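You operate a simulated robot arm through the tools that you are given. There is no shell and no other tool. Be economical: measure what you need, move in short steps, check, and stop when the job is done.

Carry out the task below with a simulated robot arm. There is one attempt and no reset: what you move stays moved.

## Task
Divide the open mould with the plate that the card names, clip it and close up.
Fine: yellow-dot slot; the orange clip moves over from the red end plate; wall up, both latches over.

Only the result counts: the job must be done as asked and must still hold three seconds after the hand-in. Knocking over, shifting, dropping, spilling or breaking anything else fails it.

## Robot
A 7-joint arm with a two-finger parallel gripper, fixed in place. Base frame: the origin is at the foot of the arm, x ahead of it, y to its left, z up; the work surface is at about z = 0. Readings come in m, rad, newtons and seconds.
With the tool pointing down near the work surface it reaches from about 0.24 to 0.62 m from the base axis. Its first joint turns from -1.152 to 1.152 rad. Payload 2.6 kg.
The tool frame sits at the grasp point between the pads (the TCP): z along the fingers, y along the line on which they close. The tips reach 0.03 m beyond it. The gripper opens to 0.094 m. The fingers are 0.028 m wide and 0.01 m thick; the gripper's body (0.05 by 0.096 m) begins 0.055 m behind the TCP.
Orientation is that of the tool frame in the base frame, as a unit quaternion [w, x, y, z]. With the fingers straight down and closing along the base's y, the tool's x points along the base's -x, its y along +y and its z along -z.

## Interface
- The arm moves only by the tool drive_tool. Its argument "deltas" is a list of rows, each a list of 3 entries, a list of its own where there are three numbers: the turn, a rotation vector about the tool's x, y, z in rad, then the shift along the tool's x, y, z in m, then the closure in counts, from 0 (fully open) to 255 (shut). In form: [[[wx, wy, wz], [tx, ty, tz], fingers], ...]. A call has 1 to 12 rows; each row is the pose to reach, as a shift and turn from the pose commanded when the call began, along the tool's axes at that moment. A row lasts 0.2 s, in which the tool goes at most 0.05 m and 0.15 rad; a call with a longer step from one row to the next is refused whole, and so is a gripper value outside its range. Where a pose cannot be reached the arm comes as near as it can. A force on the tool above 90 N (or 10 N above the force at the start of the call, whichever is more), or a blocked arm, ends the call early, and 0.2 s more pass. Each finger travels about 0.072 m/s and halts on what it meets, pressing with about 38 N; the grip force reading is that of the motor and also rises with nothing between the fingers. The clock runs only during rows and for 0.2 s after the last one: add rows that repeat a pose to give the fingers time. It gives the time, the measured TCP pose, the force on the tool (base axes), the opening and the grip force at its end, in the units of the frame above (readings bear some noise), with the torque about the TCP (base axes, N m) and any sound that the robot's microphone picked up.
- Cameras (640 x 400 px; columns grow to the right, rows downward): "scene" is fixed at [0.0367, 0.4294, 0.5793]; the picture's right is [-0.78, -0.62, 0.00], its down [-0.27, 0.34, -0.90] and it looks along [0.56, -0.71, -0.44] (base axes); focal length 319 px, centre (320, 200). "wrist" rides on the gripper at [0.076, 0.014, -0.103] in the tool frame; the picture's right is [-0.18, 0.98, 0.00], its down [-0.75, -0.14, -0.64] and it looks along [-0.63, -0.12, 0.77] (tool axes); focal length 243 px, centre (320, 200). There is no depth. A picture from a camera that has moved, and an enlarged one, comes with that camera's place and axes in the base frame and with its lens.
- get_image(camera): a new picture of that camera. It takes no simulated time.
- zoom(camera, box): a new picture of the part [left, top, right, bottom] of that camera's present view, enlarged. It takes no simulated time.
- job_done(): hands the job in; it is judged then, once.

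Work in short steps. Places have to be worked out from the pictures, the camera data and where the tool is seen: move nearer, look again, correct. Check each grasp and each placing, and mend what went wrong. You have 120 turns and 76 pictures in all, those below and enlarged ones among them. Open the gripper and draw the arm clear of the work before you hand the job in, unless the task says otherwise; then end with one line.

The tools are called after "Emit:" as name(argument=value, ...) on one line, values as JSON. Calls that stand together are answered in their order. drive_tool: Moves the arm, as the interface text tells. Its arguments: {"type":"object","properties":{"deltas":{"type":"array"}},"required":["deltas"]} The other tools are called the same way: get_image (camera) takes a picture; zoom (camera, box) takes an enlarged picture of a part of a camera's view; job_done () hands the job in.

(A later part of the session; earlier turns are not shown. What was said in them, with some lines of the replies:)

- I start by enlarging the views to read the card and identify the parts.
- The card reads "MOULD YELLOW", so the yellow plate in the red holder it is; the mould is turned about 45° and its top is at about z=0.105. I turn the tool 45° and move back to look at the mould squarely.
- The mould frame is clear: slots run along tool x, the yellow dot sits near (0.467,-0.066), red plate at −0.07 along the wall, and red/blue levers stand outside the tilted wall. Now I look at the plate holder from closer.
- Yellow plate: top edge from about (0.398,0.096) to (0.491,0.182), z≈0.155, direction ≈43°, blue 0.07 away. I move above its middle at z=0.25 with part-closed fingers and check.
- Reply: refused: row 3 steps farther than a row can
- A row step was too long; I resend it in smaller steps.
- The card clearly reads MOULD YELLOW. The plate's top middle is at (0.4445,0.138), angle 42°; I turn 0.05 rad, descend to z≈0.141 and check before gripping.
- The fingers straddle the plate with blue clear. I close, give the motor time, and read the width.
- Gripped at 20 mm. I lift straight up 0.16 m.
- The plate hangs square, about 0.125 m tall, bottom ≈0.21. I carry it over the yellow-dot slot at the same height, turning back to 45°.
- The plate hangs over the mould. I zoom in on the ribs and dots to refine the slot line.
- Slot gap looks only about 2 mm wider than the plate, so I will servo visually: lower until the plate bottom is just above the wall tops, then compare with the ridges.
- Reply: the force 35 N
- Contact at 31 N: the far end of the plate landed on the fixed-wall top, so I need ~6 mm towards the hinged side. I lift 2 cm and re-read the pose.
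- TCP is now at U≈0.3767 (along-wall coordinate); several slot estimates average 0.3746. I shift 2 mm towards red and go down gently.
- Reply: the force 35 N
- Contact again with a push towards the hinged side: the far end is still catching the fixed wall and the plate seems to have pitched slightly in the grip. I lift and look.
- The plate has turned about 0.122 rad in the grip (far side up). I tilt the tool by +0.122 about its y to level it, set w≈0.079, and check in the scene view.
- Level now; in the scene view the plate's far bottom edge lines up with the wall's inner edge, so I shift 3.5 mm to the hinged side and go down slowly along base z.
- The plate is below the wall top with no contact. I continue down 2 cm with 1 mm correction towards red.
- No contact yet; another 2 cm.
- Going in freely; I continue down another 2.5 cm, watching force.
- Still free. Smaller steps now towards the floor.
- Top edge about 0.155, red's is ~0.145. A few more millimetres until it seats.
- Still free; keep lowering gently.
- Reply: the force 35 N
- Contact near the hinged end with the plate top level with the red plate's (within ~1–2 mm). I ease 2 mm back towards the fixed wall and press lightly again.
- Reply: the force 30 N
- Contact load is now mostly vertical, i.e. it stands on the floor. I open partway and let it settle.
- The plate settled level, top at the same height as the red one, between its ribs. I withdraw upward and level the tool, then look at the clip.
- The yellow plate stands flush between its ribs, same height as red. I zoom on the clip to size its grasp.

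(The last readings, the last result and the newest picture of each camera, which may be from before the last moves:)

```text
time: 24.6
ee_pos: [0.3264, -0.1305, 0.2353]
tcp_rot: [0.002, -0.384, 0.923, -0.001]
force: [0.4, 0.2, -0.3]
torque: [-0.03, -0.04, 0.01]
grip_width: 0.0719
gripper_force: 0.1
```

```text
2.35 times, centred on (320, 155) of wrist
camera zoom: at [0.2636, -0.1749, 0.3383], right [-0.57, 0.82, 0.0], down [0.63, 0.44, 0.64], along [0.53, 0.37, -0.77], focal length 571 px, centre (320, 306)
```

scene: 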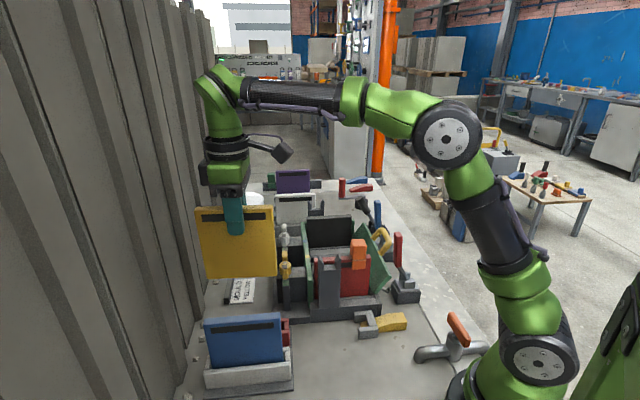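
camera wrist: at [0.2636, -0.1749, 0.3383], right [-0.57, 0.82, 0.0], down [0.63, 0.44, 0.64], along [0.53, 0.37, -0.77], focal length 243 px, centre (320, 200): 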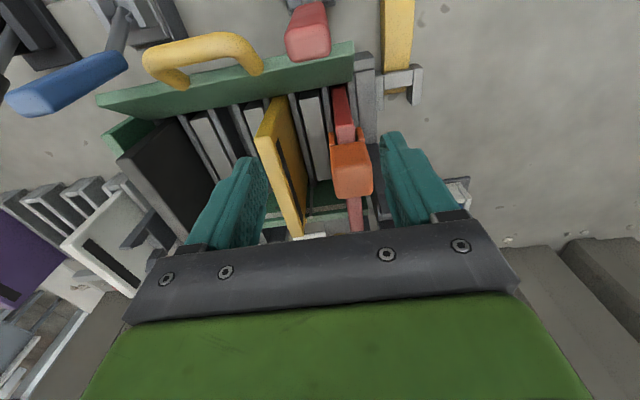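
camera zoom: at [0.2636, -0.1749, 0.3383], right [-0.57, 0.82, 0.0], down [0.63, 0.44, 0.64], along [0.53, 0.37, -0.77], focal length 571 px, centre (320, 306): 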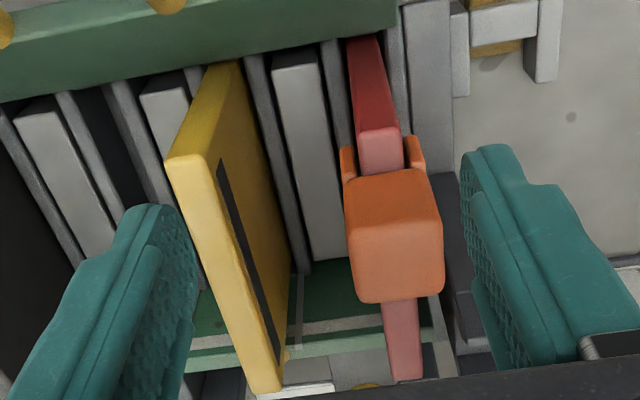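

Clip block: about 30×33 mm, centre ≈(0.3416,−0.0884), top z≈0.182, straddling the red plate (top 0.141). I go over it and descend to TCP z 0.172.

Emit:
drive_tool(deltas=[[[0, 0, 0], [-0.02, 0.009, 0], 80], [[0, 0, 0], [-0.0405, 0.0189, 0], 80], [[0, 0, 0], [-0.0405, 0.0189, 0.03], 80], [[0, 0, 0], [-0.0405, 0.0189, 0.05], 80], [[0, 0, 0], [-0.0405, 0.0189, 0.063], 80], [[0, 0, 0], [-0.0405, 0.0189, 0.063], 80]])

Emit:
get_image(camera="wrist")

Emit:
zoom(camera="scene", box=[270, 200, 430, 320])

```text
time: 26.0
ee_pos: [0.3451, -0.0889, 0.1745]
tcp_rot: [0.001, -0.385, 0.923, 0.0]
force: [0.3, 0.5, 0.0]
torque: [0.0, 0.01, 0.01]
grip_width: 0.0645
gripper_force: 0.1
```

```text
33 pictures are left
camera wrist: at [0.2814, -0.1326, 0.2775], right [-0.57, 0.82, 0.0], down [0.63, 0.44, 0.64], along [0.53, 0.37, -0.77], focal length 243 px, centre (320, 200)
```

wrist: 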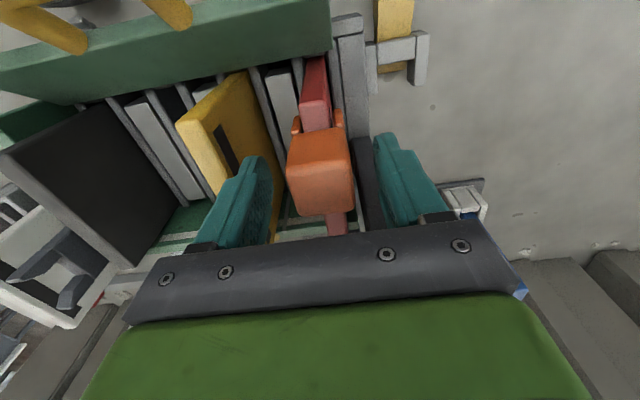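

```text
3.33 times, centred on (350, 260) of scene
camera zoom: at [0.0367, 0.4294, 0.5793], right [-0.78, -0.62, 0.0], down [-0.27, 0.34, -0.9], along [0.56, -0.71, -0.44], focal length 1064 px, centre (220, 0)
```

zoom: 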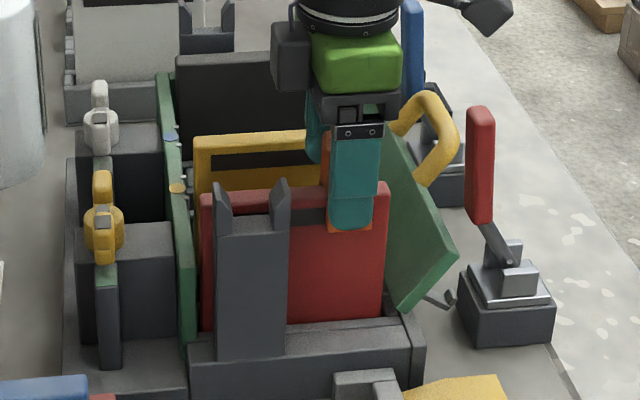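

Fingers straddle the clip; to avoid pinching the prongs onto the red plate I raise 6 mm and then close.

Emit:
drive_tool(deltas=[[[0, 0, 0], [0, 0, -0.006], 80], [[0, 0, 0], [0, 0, -0.006], 160], [[0, 0, 0], [0, 0, -0.006], 255], [[0, 0, 0], [0, 0, -0.006], 255], [[0, 0, 0], [0, 0, -0.006], 255]])

```text
time: 27.2
ee_pos: [0.3454, -0.0888, 0.18]
tcp_rot: [0.001, -0.386, 0.922, 0.001]
force: [0.7, 0.7, -0.3]
torque: [0.0, -0.01, -0.01]
grip_width: 0.0343
gripper_force: 37.3
```

Clip gripped at 34 mm. I lift it 5 cm.

Emit:
drive_tool(deltas=[[[0, 0, 0], [0, 0, -0.008], 255], [[0, 0, 0], [0, 0, -0.02], 255], [[0, 0, 0], [0, 0, -0.04], 255], [[0, 0, 0], [0, 0, -0.055], 255], [[0, 0, 0], [0, 0, -0.055], 255]])

Emit:
zoom(camera="scene", box=[270, 180, 430, 300])

Emit:
zoom(camera="wrist", box=[180, 30, 440, 230])

```text
time: 28.4
ee_pos: [0.3436, -0.0873, 0.2341]
tcp_rot: [0.001, -0.385, 0.923, -0.001]
force: [-0.4, 0.1, -1.3]
torque: [0.02, -0.01, 0.02]
grip_width: 0.0337
gripper_force: 38.3
```

```text
3.33 times, centred on (350, 240) of scene
camera zoom: at [0.0367, 0.4294, 0.5793], right [-0.78, -0.62, 0.0], down [-0.27, 0.34, -0.9], along [0.56, -0.71, -0.44], focal length 1064 px, centre (220, 67)
```

zoom: 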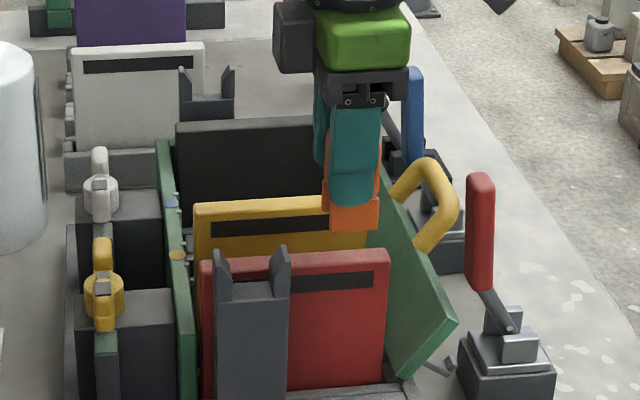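

```text
2.00 times, centred on (310, 130) of wrist
camera zoom: at [0.2802, -0.1312, 0.3379], right [-0.57, 0.82, 0.0], down [0.63, 0.44, 0.64], along [0.53, 0.37, -0.77], focal length 485 px, centre (340, 340)
```

zoom: 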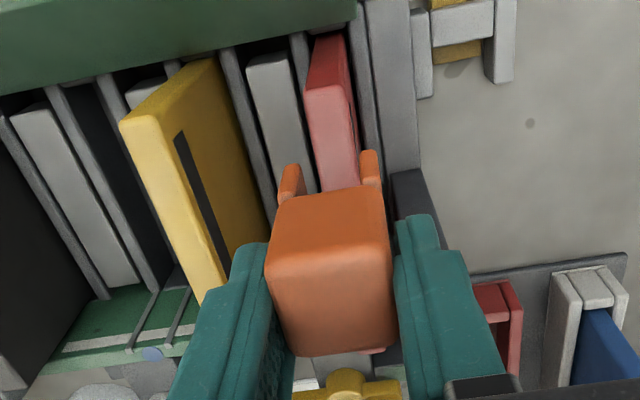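

Clip is free and the red plate stayed. I shift 69.5 mm over to the yellow plate and check alignment.

Emit:
drive_tool(deltas=[[[0, 0, 0], [0, -0.035, 0], 255], [[0, 0, 0], [0, -0.0695, 0], 255], [[0, 0, 0], [0, -0.0695, 0.01], 255], [[0, 0, 0], [0, -0.0695, 0.016], 255], [[0, 0, 0], [0, -0.0695, 0.016], 255]])

Emit:
zoom(camera="wrist", box=[220, 60, 400, 220])

```text
time: 29.6
ee_pos: [0.3928, -0.1365, 0.2194]
tcp_rot: [0.001, -0.385, 0.923, 0.001]
force: [-0.4, -0.4, -0.3]
torque: [0.0, 0.01, -0.02]
grip_width: 0.0342
gripper_force: 37.5
```

```text
2.50 times, centred on (310, 140) of wrist
camera zoom: at [0.3289, -0.1806, 0.3224], right [-0.57, 0.82, 0.0], down [0.63, 0.44, 0.64], along [0.53, 0.37, -0.77], focal length 606 px, centre (345, 350)
```

zoom: 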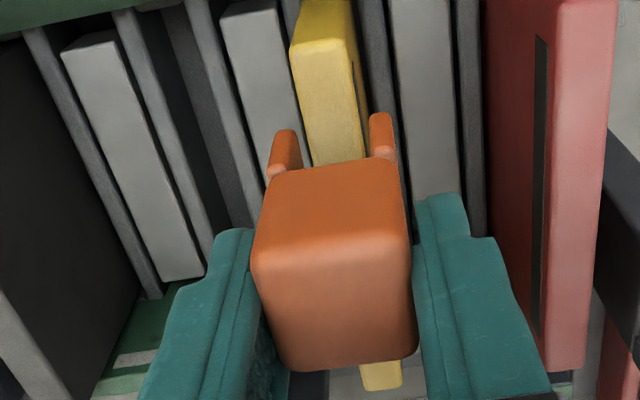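

The prongs straddle the yellow edge centrally. I lower the clip onto it.

Emit:
drive_tool(deltas=[[[0, 0, 0], [0, 0, 0.01], 255], [[0, 0, 0], [0, 0, 0.02], 255], [[0, 0, 0], [0, 0, 0.028], 255], [[0, 0, 0], [0, 0, 0.034], 255], [[0, 0, 0], [0, 0, 0.037], 255]])

Emit:
zoom(camera="scene", box=[270, 190, 430, 310])

```text
time: 30.8
ee_pos: [0.3944, -0.1361, 0.184]
tcp_rot: [-0.001, -0.385, 0.923, 0.0]
force: [-0.8, -0.4, -0.1]
torque: [0.03, -0.05, -0.03]
grip_width: 0.0343
gripper_force: 37.9
```

```text
3.33 times, centred on (350, 250) of scene
camera zoom: at [0.0367, 0.4294, 0.5793], right [-0.78, -0.62, 0.0], down [-0.27, 0.34, -0.9], along [0.56, -0.71, -0.44], focal length 1064 px, centre (220, 33)
```

zoom: 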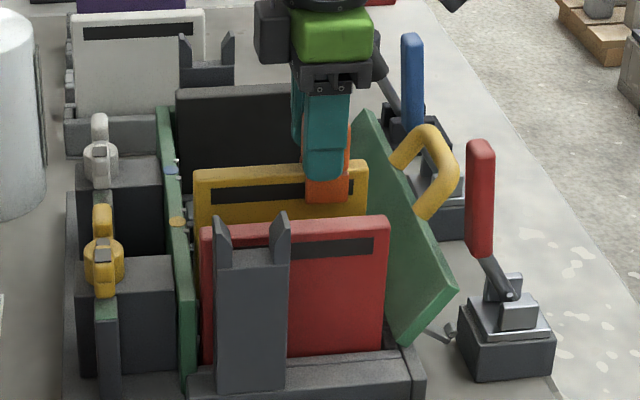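

It is sliding down over the plate with no resistance; I press a few millimetres more to seat it.

Emit:
drive_tool(deltas=[[[0, 0, 0], [0, 0, 0.003], 255], [[0, 0, 0], [0, 0, 0.006], 255], [[0, 0, 0], [0, 0, 0.008], 255]])

```text
time: 31.6
ee_pos: [0.3969, -0.1385, 0.178]
tcp_rot: [0.003, -0.386, 0.923, -0.002]
force: [-3.1, 0.6, 36.2]
torque: [-0.16, 0.35, -0.04]
grip_width: 0.034
gripper_force: 38.0
```

Seated (36 N up at about the same height as it came off). I open and withdraw.

Emit:
drive_tool(deltas=[[[0, 0, 0], [0, 0, -0.003], 255], [[0, 0, 0], [0, 0, -0.003], 180], [[0, 0, 0], [0, 0, -0.003], 110], [[0, 0, 0], [0, 0, -0.003], 110], [[0, 0, 0], [0, 0, -0.03], 100], [[0, 0, 0], [0, 0, -0.07], 100], [[0, 0, 0], [0.04, 0, -0.09], 100], [[0, 0, 0], [0.08, 0, -0.1], 100]])

Emit:
get_image(camera="wrist")

Emit:
zoom(camera="scene", box=[260, 190, 430, 310])

```text
time: 33.4
ee_pos: [0.3357, -0.1949, 0.2761]
tcp_rot: [0.001, -0.385, 0.923, 0.0]
force: [-0.2, -0.2, 1.0]
torque: [-0.01, 0.02, 0.0]
grip_width: 0.0573
gripper_force: 0.0
```

```text
27 pictures are left
camera wrist: at [0.2724, -0.2387, 0.3785], right [-0.57, 0.82, 0.0], down [0.63, 0.44, 0.64], along [0.53, 0.37, -0.77], focal length 243 px, centre (320, 200)
```

wrist: 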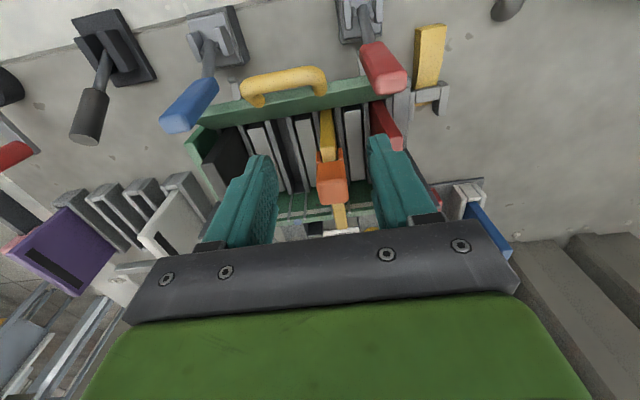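

```text
3.33 times, centred on (345, 250) of scene
camera zoom: at [0.0367, 0.4294, 0.5793], right [-0.78, -0.62, 0.0], down [-0.27, 0.34, -0.9], along [0.56, -0.71, -0.44], focal length 1064 px, centre (237, 33)
```

zoom: 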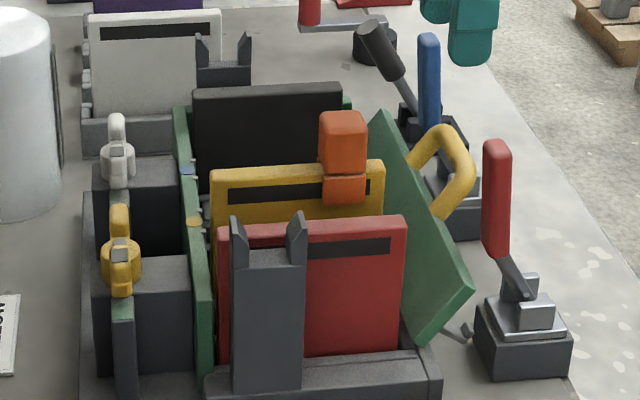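

The clip sits on the yellow plate. Next the wall: I zoom on the handle and levers from here before pushing it up.

Emit:
zoom(camera="wrist", box=[150, 0, 450, 190])

```text
2.11 times, centred on (300, 95) of wrist
camera zoom: at [0.2724, -0.2387, 0.3785], right [-0.57, 0.82, 0.0], down [0.63, 0.44, 0.64], along [0.53, 0.37, -0.77], focal length 511 px, centre (362, 421)
```

zoom: 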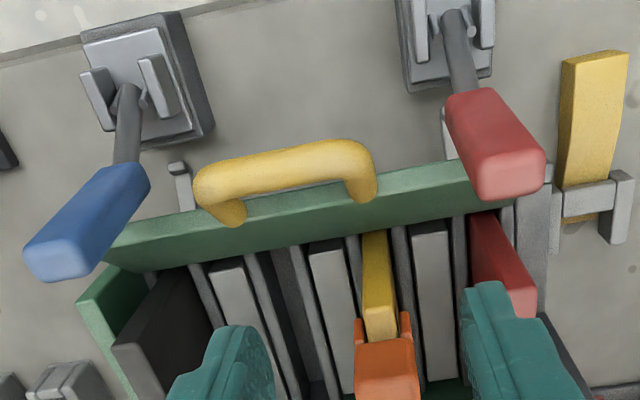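

Handle bar sits at about w=0.205, z=0.13, along-wall 0.37–0.445, between the levers. I take the closed fingers down just outside it.

Emit:
drive_tool(deltas=[[[0, 0, 0], [0.033, -0.016, 0], 180], [[0, 0, 0], [0.0657, -0.0328, 0], 255], [[0, 0, 0], [0.0657, -0.0328, 0.04], 255], [[0, 0, 0], [0.0657, -0.0328, 0.08], 255], [[0, 0, 0], [0.0657, -0.0328, 0.12], 255], [[0, 0, 0], [0.0657, -0.0328, 0.15], 255], [[0, 0, 0], [0.0657, -0.0328, 0.166], 255]])

Emit:
zoom(camera="scene", box=[290, 170, 430, 310])

```text
time: 35.0
ee_pos: [0.3133, -0.2634, 0.1048]
tcp_rot: [0.001, -0.385, 0.923, 0.0]
force: [-0.5, 0.7, 0.5]
torque: [-0.01, 0.01, -0.02]
grip_width: 0.0
gripper_force: 32.6
```

```text
2.86 times, centred on (360, 240) of scene
camera zoom: at [0.0367, 0.4294, 0.5793], right [-0.78, -0.62, 0.0], down [-0.27, 0.34, -0.9], along [0.56, -0.71, -0.44], focal length 912 px, centre (206, 86)
```

zoom: 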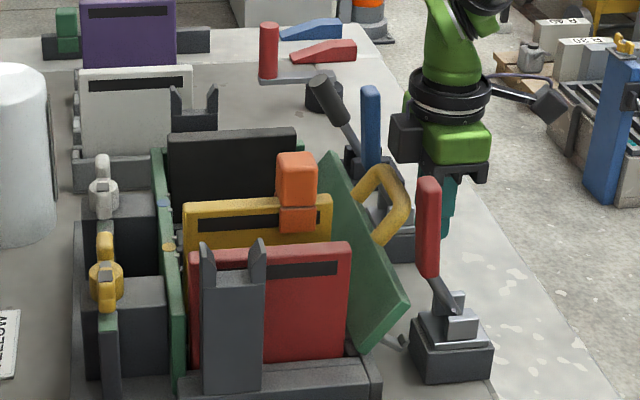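

The fingers are outside the handle between the levers. I push towards the mould slowly.

Emit:
drive_tool(deltas=[[[0, 0, 0], [-0.01, 0, 0], 255], [[0, 0, 0], [-0.02, 0, 0], 255], [[0, 0, 0], [-0.03, 0, 0], 255], [[0, 0, 0], [-0.04, 0, 0], 255], [[0, 0, 0], [-0.05, 0, 0], 255]])

Emit:
zoom(camera="scene", box=[290, 170, 430, 310])

```text
time: 36.2
ee_pos: [0.3504, -0.2305, 0.1076]
tcp_rot: [0.001, -0.386, 0.923, -0.001]
force: [-0.7, -0.8, -0.3]
torque: [0.02, -0.03, 0.03]
grip_width: 0.0001
gripper_force: 33.2
```

```text
2.86 times, centred on (360, 240) of scene
camera zoom: at [0.0367, 0.4294, 0.5793], right [-0.78, -0.62, 0.0], down [-0.27, 0.34, -0.9], along [0.56, -0.71, -0.44], focal length 912 px, centre (206, 86)
```

zoom: 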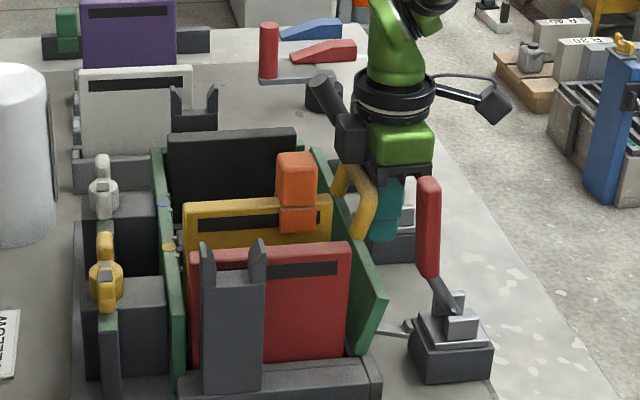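

The wall is rising with almost no force, still leaning ~15°. I continue.

Emit:
drive_tool(deltas=[[[0, 0, 0], [-0.008, 0, 0], 255], [[0, 0, 0], [-0.015, 0, 0], 255], [[0, 0, 0], [-0.021, 0, 0], 255], [[0, 0, 0], [-0.026, 0, 0], 255]])

Emit:
zoom(camera="scene", box=[290, 170, 430, 310])

```text
time: 37.2
ee_pos: [0.3683, -0.21, 0.1075]
tcp_rot: [-0.001, -0.385, 0.923, 0.0]
force: [-2.0, -0.1, 0.2]
torque: [0.01, -0.11, -0.01]
grip_width: 0.0001
gripper_force: 33.8
```

```text
2.86 times, centred on (360, 240) of scene
camera zoom: at [0.0367, 0.4294, 0.5793], right [-0.78, -0.62, 0.0], down [-0.27, 0.34, -0.9], along [0.56, -0.71, -0.44], focal length 912 px, centre (206, 86)
```

zoom: 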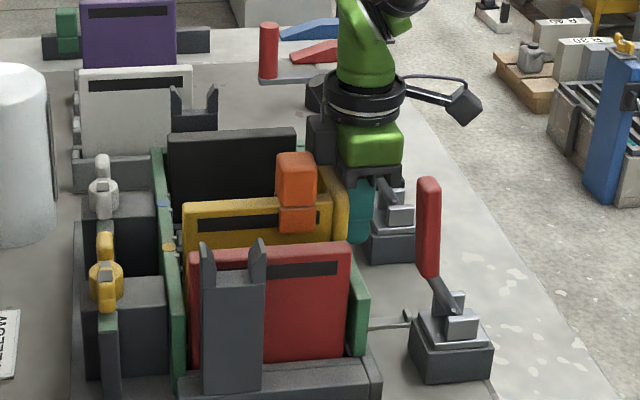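

Almost upright. I press on gently until it stops.

Emit:
drive_tool(deltas=[[[0, 0, 0], [-0.004, 0, 0], 255], [[0, 0, 0], [-0.008, 0, 0], 255], [[0, 0, 0], [-0.01, 0, 0], 255]])

```text
time: 38.0
ee_pos: [0.3704, -0.21, 0.1073]
tcp_rot: [-0.006, -0.379, 0.926, -0.002]
force: [-54.9, -20.3, 21.0]
torque: [1.07, -2.38, 0.6]
grip_width: 0.0
gripper_force: 33.5
```

Firm stop. I back off 1 cm and see whether the wall stays up.

Emit:
drive_tool(deltas=[[[0, 0, 0], [0.008, 0, 0], 255], [[0, 0, 0], [0.02, 0, 0], 255], [[0, 0, 0], [0.03, 0, 0], 255]])

Emit:
zoom(camera="scene", box=[290, 170, 430, 310])

```text
time: 38.8
ee_pos: [0.3566, -0.2213, 0.1078]
tcp_rot: [0.002, -0.387, 0.922, 0.0]
force: [-0.4, -0.5, 0.3]
torque: [0.0, 0.0, 0.0]
grip_width: 0.0001
gripper_force: 33.0
```

```text
2.86 times, centred on (360, 240) of scene
camera zoom: at [0.0367, 0.4294, 0.5793], right [-0.78, -0.62, 0.0], down [-0.27, 0.34, -0.9], along [0.56, -0.71, -0.44], focal length 912 px, centre (206, 86)
```

zoom: 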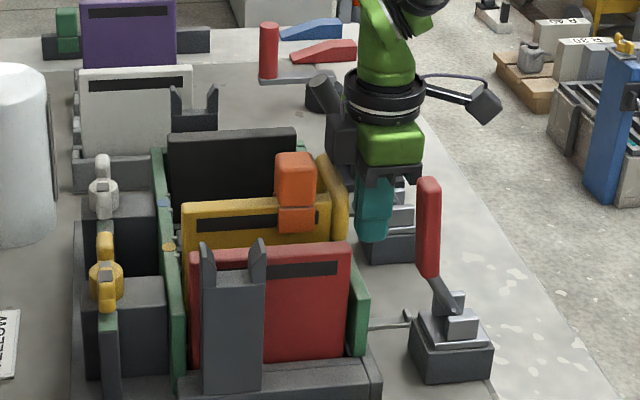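

The wall stays upright. I raise and go outside the red lever (pivot w≈0.235, U≈0.318) to push it over.

Emit:
drive_tool(deltas=[[[0, 0, 0], [0.01, 0, -0.04], 255], [[0, 0, 0], [0.02, 0, -0.08], 255], [[0, 0, 0], [0.04, 0.0, -0.12], 255], [[0, 0, 0], [0.06, 0.02, -0.15], 255], [[0, 0, 0], [0.0737, 0.055, -0.15], 255], [[0, 0, 0], [0.0737, 0.0906, -0.15], 255], [[0, 0, 0], [0.0737, 0.0906, -0.11], 255], [[0, 0, 0], [0.0737, 0.0906, -0.075], 255]])

Emit:
get_image(camera="wrist")

Emit:
zoom(camera="scene", box=[310, 190, 450, 310])

```text
time: 40.6
ee_pos: [0.2367, -0.214, 0.1853]
tcp_rot: [0.001, -0.385, 0.923, -0.001]
force: [0.4, 0.4, -0.7]
torque: [-0.02, -0.02, 0.02]
grip_width: 0.0
gripper_force: 32.8
```

```text
20 pictures are left
camera wrist: at [0.1736, -0.2572, 0.2889], right [-0.57, 0.82, 0.0], down [0.63, 0.44, 0.64], along [0.53, 0.36, -0.77], focal length 243 px, centre (320, 200)
```

wrist: 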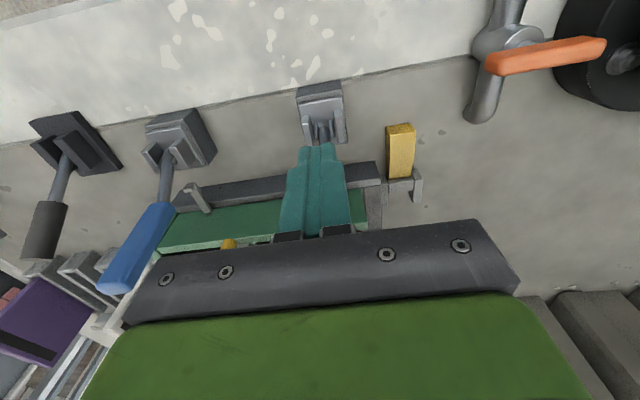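

```text
3.33 times, centred on (380, 250) of scene
camera zoom: at [0.0367, 0.4294, 0.5793], right [-0.78, -0.62, 0.0], down [-0.27, 0.34, -0.9], along [0.56, -0.71, -0.44], focal length 1064 px, centre (120, 33)
```

zoom: 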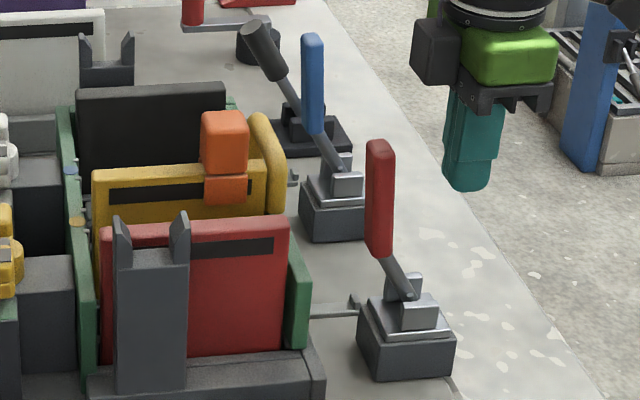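

The lever runs from pivot (w≈0.236, z≈0.055) up to w≈0.20, z≈0.185. I push it along its arc towards the wall.

Emit:
drive_tool(deltas=[[[0, 0, 0], [-0.012, 0, 0.004], 255], [[0, 0, 0], [-0.023, 0, 0.004], 255], [[0, 0, 0], [-0.036, 0, 0.004], 255], [[0, 0, 0], [-0.0515, 0, 0.005], 255], [[0, 0, 0], [-0.06, 0, 0.008], 255], [[0, 0, 0], [-0.0684, 0, 0.011], 255], [[0, 0, 0], [-0.076, 0, 0.016], 255]])

Emit:
zoom(camera="scene", box=[310, 190, 450, 310])

```text
time: 41.7
ee_pos: [0.2653, -0.1862, 0.1774]
tcp_rot: [-0.012, -0.377, 0.926, -0.007]
force: [-9.4, -5.2, 4.5]
torque: [-0.06, 0.29, 0.04]
grip_width: 0.0
gripper_force: 33.2
stopped in row 5: the force on the tool passed its limit at 103 N (the readings are from after the stop); the commanded pose is now the measured one
```

```text
3.33 times, centred on (380, 250) of scene
camera zoom: at [0.0367, 0.4294, 0.5793], right [-0.78, -0.62, 0.0], down [-0.27, 0.34, -0.9], along [0.56, -0.71, -0.44], focal length 1064 px, centre (120, 33)
```

zoom: 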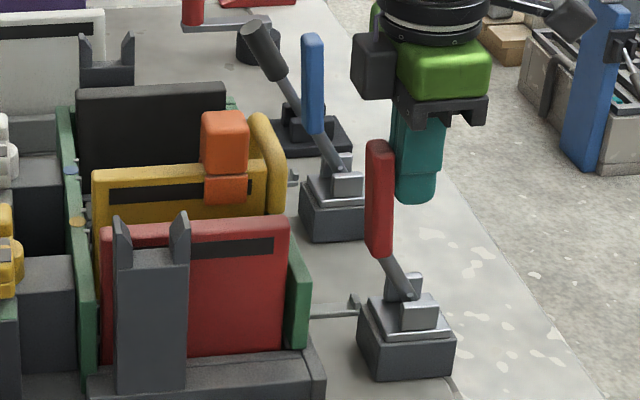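

The lever is hard against a stop towards the wall (103 N), so it does not fold inward; and the rods with upturned tips swing with the wall – they are keepers, so these are draw latches thrown over outward. I go to the inner side of the red lever.

Emit:
drive_tool(deltas=[[[0, 0, 0], [0.004, 0, -0.035], 255], [[0, -0.026, -0.019], [0.004, 0, -0.07], 255], [[0, -0.026, -0.019], [-0.03, 0, -0.07], 255], [[0, -0.026, -0.019], [-0.063, 0, -0.07], 255], [[0, -0.026, -0.019], [-0.063, 0, -0.035], 255], [[0, -0.026, -0.019], [-0.063, 0, 0], 255]])

Emit:
zoom(camera="scene", box=[310, 190, 450, 310])

```text
time: 43.1
ee_pos: [0.3091, -0.1408, 0.1738]
tcp_rot: [0.002, -0.386, 0.923, 0.0]
force: [-0.7, 0.2, -0.2]
torque: [0.0, 0.04, -0.03]
grip_width: 0.0002
gripper_force: 32.6
```

```text
3.33 times, centred on (380, 250) of scene
camera zoom: at [0.0367, 0.4294, 0.5793], right [-0.78, -0.62, 0.0], down [-0.27, 0.34, -0.9], along [0.56, -0.71, -0.44], focal length 1064 px, centre (120, 33)
```

zoom: 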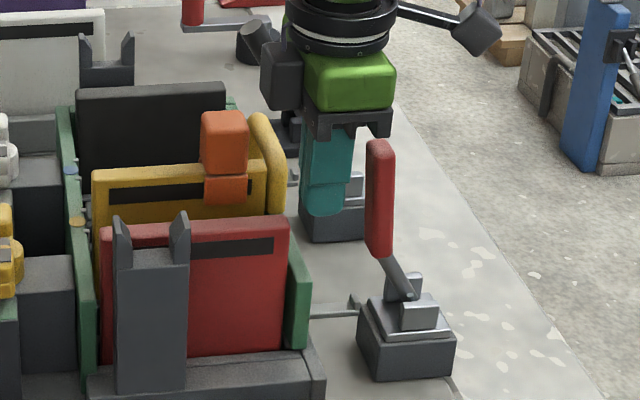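

In position on the inner side. I push the red lever outward in small steps.

Emit:
drive_tool(deltas=[[[0, 0, 0], [0.012, 0, 0], 255], [[0, 0, 0], [0.022, 0, -0.002], 255], [[0, 0, 0], [0.03, 0, -0.004], 255], [[0, 0, 0], [0.04, 0, -0.006], 255], [[0, 0, 0], [0.05, 0, -0.008], 255], [[0, 0, 0], [0.062, 0, -0.008], 255]])

Emit:
zoom(camera="scene", box=[310, 190, 450, 310])

```text
time: 44.5
ee_pos: [0.2671, -0.1858, 0.1841]
tcp_rot: [0.001, -0.387, 0.922, -0.001]
force: [0.9, 0.1, 0.5]
torque: [0.03, -0.03, 0.0]
grip_width: 0.0002
gripper_force: 32.6
```

```text
3.33 times, centred on (380, 250) of scene
camera zoom: at [0.0367, 0.4294, 0.5793], right [-0.78, -0.62, 0.0], down [-0.27, 0.34, -0.9], along [0.56, -0.71, -0.44], focal length 1064 px, centre (120, 33)
```

zoom: 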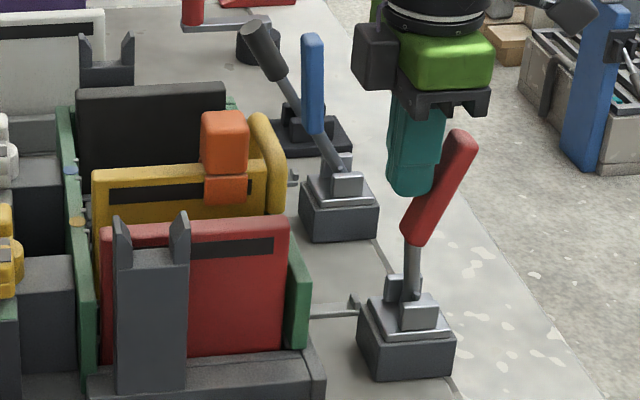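

It swings outward freely. I continue along the arc.

Emit:
drive_tool(deltas=[[[0, 0, 0], [0.012, 0, 0.002], 255], [[0, 0, 0], [0.024, 0, 0.005], 255], [[0, 0, 0], [0.037, 0, 0.01], 255], [[0, 0, 0], [0.049, 0, 0.018], 255], [[0, 0, 0], [0.06, 0, 0.028], 255], [[0, 0, 0], [0.069, 0, 0.04], 255]])

Emit:
zoom(camera="scene", box=[310, 190, 450, 310])

```text
time: 45.9
ee_pos: [0.2169, -0.2338, 0.1446]
tcp_rot: [0.001, -0.386, 0.923, -0.001]
force: [-0.5, 1.0, 0.3]
torque: [0.01, 0.02, -0.03]
grip_width: 0.0
gripper_force: 32.8
```

```text
3.33 times, centred on (380, 250) of scene
camera zoom: at [0.0367, 0.4294, 0.5793], right [-0.78, -0.62, 0.0], down [-0.27, 0.34, -0.9], along [0.56, -0.71, -0.44], focal length 1064 px, centre (120, 33)
```

zoom: 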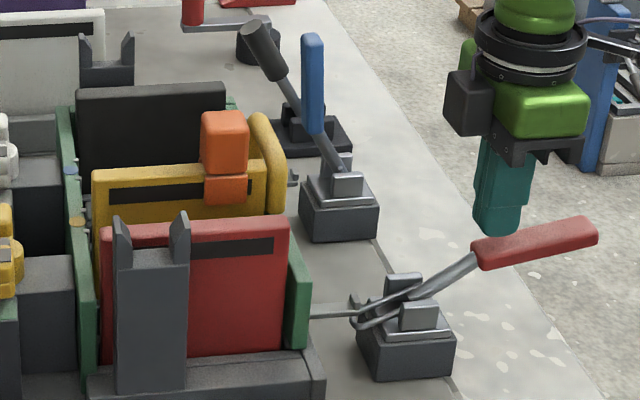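

A wire bail now reaches over the keeper – a draw latch, confirmed. I press the lever down further until it stops.

Emit:
drive_tool(deltas=[[[0, 0, 0], [0.006, 0, 0.01], 255], [[0, 0, 0], [0.01, 0, 0.02], 255], [[0, 0, 0], [0.012, 0, 0.03], 255], [[0, 0, 0], [0.012, 0, 0.038], 255], [[0, 0, 0], [0.012, 0, 0.045], 255]])

Emit:
zoom(camera="scene", box=[310, 190, 450, 310])

```text
time: 46.8
ee_pos: [0.2116, -0.2421, 0.1203]
tcp_rot: [0.005, -0.383, 0.924, -0.001]
force: [-4.6, 7.0, 17.6]
torque: [0.08, 0.34, -0.11]
grip_width: 0.0
gripper_force: 33.3
stopped in row 4: the force on the tool passed its limit at 116 N (the readings are from after the stop); the commanded pose is now the measured one
```

```text
3.33 times, centred on (380, 250) of scene
camera zoom: at [0.0366, 0.4294, 0.5793], right [-0.78, -0.62, 0.0], down [-0.27, 0.34, -0.9], along [0.56, -0.71, -0.44], focal length 1064 px, centre (120, 33)
```

zoom: 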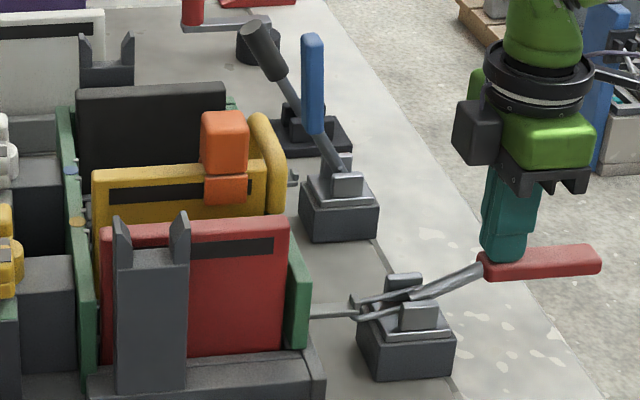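

The red latch is fully over against its stop. Now the same for the blue one: up, across, and down on its inner side (U≈0.495, w≈0.172).

Emit:
drive_tool(deltas=[[[0, 0, 0], [0, 0, -0.04], 255], [[0, 0, 0], [0, 0, -0.085], 255], [[0, 0, 0], [0, 0, -0.13], 255], [[0, 0, 0], [-0.025, -0.035, -0.14], 255], [[0, 0, 0], [-0.05, -0.07, -0.14], 255], [[0, 0, 0], [-0.08, -0.105, -0.14], 255], [[0, 0, 0], [-0.108, -0.14, -0.14], 255], [[0, 0, 0], [-0.1336, -0.174, -0.14], 255], [[0, 0, 0], [-0.1336, -0.174, -0.1], 255], [[0, 0, 0], [-0.1336, -0.174, -0.058], 255]])

Emit:
zoom(camera="scene", box=[310, 170, 450, 310])

```text
time: 49.0
ee_pos: [0.4335, -0.2727, 0.18]
tcp_rot: [0.005, -0.383, 0.924, -0.001]
force: [-0.1, 0.6, -0.9]
torque: [0.01, 0.02, -0.01]
grip_width: 0.0
gripper_force: 32.9
```

```text
2.86 times, centred on (380, 240) of scene
camera zoom: at [0.0367, 0.4294, 0.5793], right [-0.78, -0.62, 0.0], down [-0.27, 0.34, -0.9], along [0.56, -0.71, -0.44], focal length 912 px, centre (149, 86)
```

zoom: 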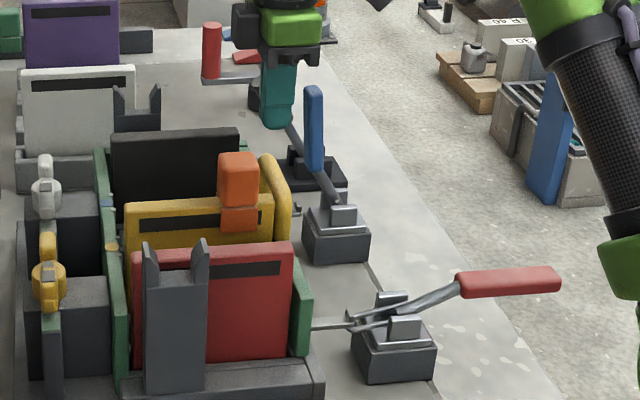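

Red stays over. The finger is inside the blue lever; I repeat the same arc outward.

Emit:
drive_tool(deltas=[[[0, 0, 0], [0.012, 0, 0], 255], [[0, 0, 0], [0.022, 0, 0], 255], [[0, 0, 0], [0.03, 0, -0.001], 255], [[0, 0, 0], [0.04, 0, -0.002], 255], [[0, 0, 0], [0.05, 0, -0.002], 255], [[0, 0, 0], [0.062, 0, -0.002], 255], [[0, 0, 0], [0.074, 0, 0], 255], [[0, 0, 0], [0.086, 0, 0.003], 255], [[0, 0, 0], [0.099, 0, 0.008], 255], [[0, 0, 0], [0.111, 0, 0.016], 255], [[0, 0, 0], [0.122, 0, 0.026], 255], [[0, 0, 0], [0.131, 0, 0.038], 255]])

Emit:
zoom(camera="scene", box=[310, 170, 450, 310])

```text
time: 51.6
ee_pos: [0.3363, -0.3652, 0.1374]
tcp_rot: [0.004, -0.384, 0.923, -0.001]
force: [-0.5, -0.2, 0.2]
torque: [-0.02, 0.0, -0.01]
grip_width: 0.0
gripper_force: 33.0
```

```text
2.86 times, centred on (380, 240) of scene
camera zoom: at [0.0367, 0.4294, 0.5793], right [-0.78, -0.62, 0.0], down [-0.27, 0.34, -0.9], along [0.56, -0.71, -0.44], focal length 912 px, centre (149, 86)
```

zoom: 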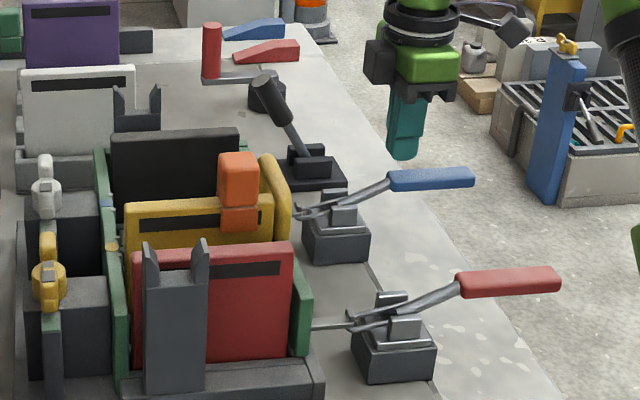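

The blue lever has swung over too, at the same slope as the red. I press it down lightly to make sure it's at its stop.

Emit:
drive_tool(deltas=[[[0, 0, 0], [0.004, 0, 0.008], 255], [[0, 0, 0], [0.006, 0, 0.014], 255], [[0, 0, 0], [0.006, 0, 0.019], 255], [[0, 0, 0], [0.006, 0, 0.022], 255]])

```text
time: 52.6
ee_pos: [0.3318, -0.3685, 0.1199]
tcp_rot: [0.005, -0.384, 0.924, -0.002]
force: [-9.2, 6.8, 20.5]
torque: [0.07, 0.49, -0.12]
grip_width: 0.0
gripper_force: 33.3
```

Contact at the same height as red's stop (z 0.12). I withdraw upward, open the gripper and inspect everything.

Emit:
drive_tool(deltas=[[[0, 0, 0], [0, 0, -0.04], 255], [[0, 0, 0], [0, 0, -0.085], 255], [[0, 0, 0], [0, 0.0, -0.13], 200], [[0, 0, 0], [0, 0.04, -0.16], 100], [[0, 0, 0], [0, 0.08, -0.19], 0], [[0, 0, 0], [0.0, 0.11, -0.22], 0], [[0, 0, 0], [0.0, 0.12, -0.25], 0]])

Emit:
get_image(camera="wrist")

Emit:
zoom(camera="scene", box=[260, 180, 440, 310])

```text
time: 54.2
ee_pos: [0.2474, -0.2848, 0.3674]
tcp_rot: [0.004, -0.384, 0.923, 0.0]
force: [-0.7, -0.2, 0.8]
torque: [-0.04, 0.01, 0.0]
grip_width: 0.0937
gripper_force: 0.0
```

```text
11 pictures are left
camera wrist: at [0.1822, -0.3278, 0.4694], right [-0.57, 0.82, 0.0], down [0.63, 0.43, 0.65], along [0.53, 0.37, -0.76], focal length 243 px, centre (320, 200)
```

wrist: 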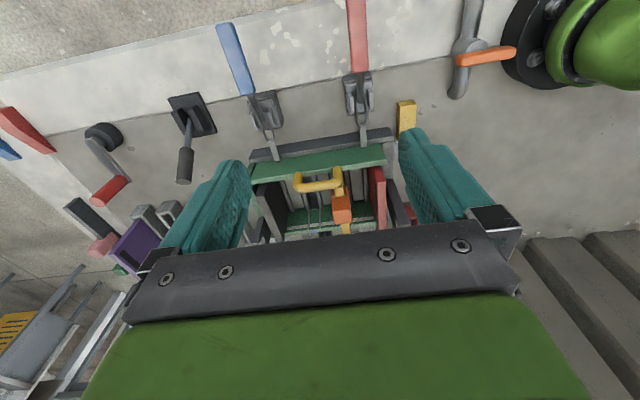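

```text
3.08 times, centred on (350, 245) of scene
camera zoom: at [0.0367, 0.4294, 0.5793], right [-0.78, -0.62, 0.0], down [-0.27, 0.34, -0.9], along [0.56, -0.71, -0.44], focal length 982 px, centre (228, 62)
```

zoom: 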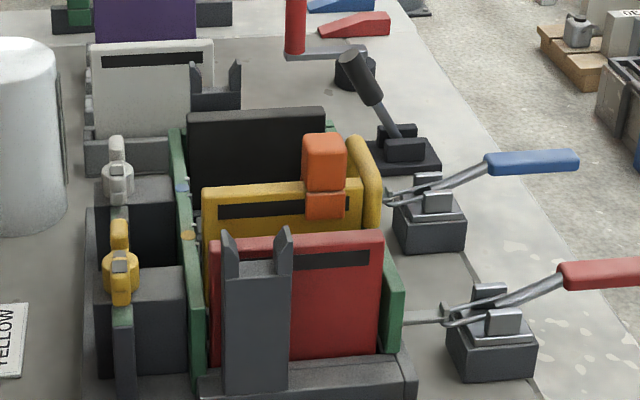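

Both levers lie outward with the bails at the keepers. I zoom in on the wall and bails for a final check.

Emit:
zoom(camera="wrist", box=[220, 60, 420, 240])

Emit:
zoom(camera="scene", box=[350, 220, 430, 290])

```text
2.22 times, centred on (320, 150) of wrist
camera zoom: at [0.1822, -0.3278, 0.4694], right [-0.57, 0.82, 0.0], down [0.63, 0.43, 0.65], along [0.53, 0.37, -0.76], focal length 539 px, centre (320, 311)
```

zoom: 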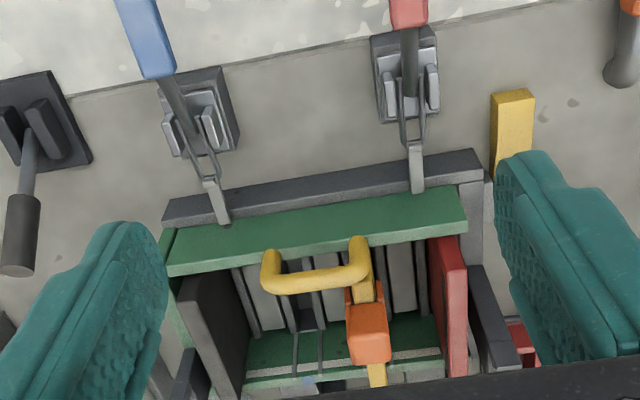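

```text
5.71 times, centred on (390, 255) of scene
camera zoom: at [0.0367, 0.4294, 0.5793], right [-0.78, -0.62, 0.0], down [-0.27, 0.34, -0.9], along [0.56, -0.71, -0.44], focal length 1824 px, centre (-80, -114)
```

zoom: 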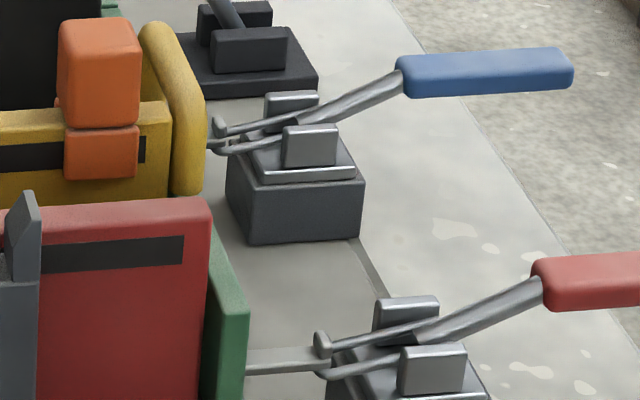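

Both bails hook their keepers, the wall is upright, and the clipped yellow plate stands in the yellow-dot slot. The blue slot is empty and the gripper is open and clear, so I hand in.

Emit:
job_done()

```text
The job is handed in.
```

The job is handed in: the yellow plate is in the yellow-dot slot with the orange clip moved over onto it, the wall is up, and both the red and blue latches are thrown over.
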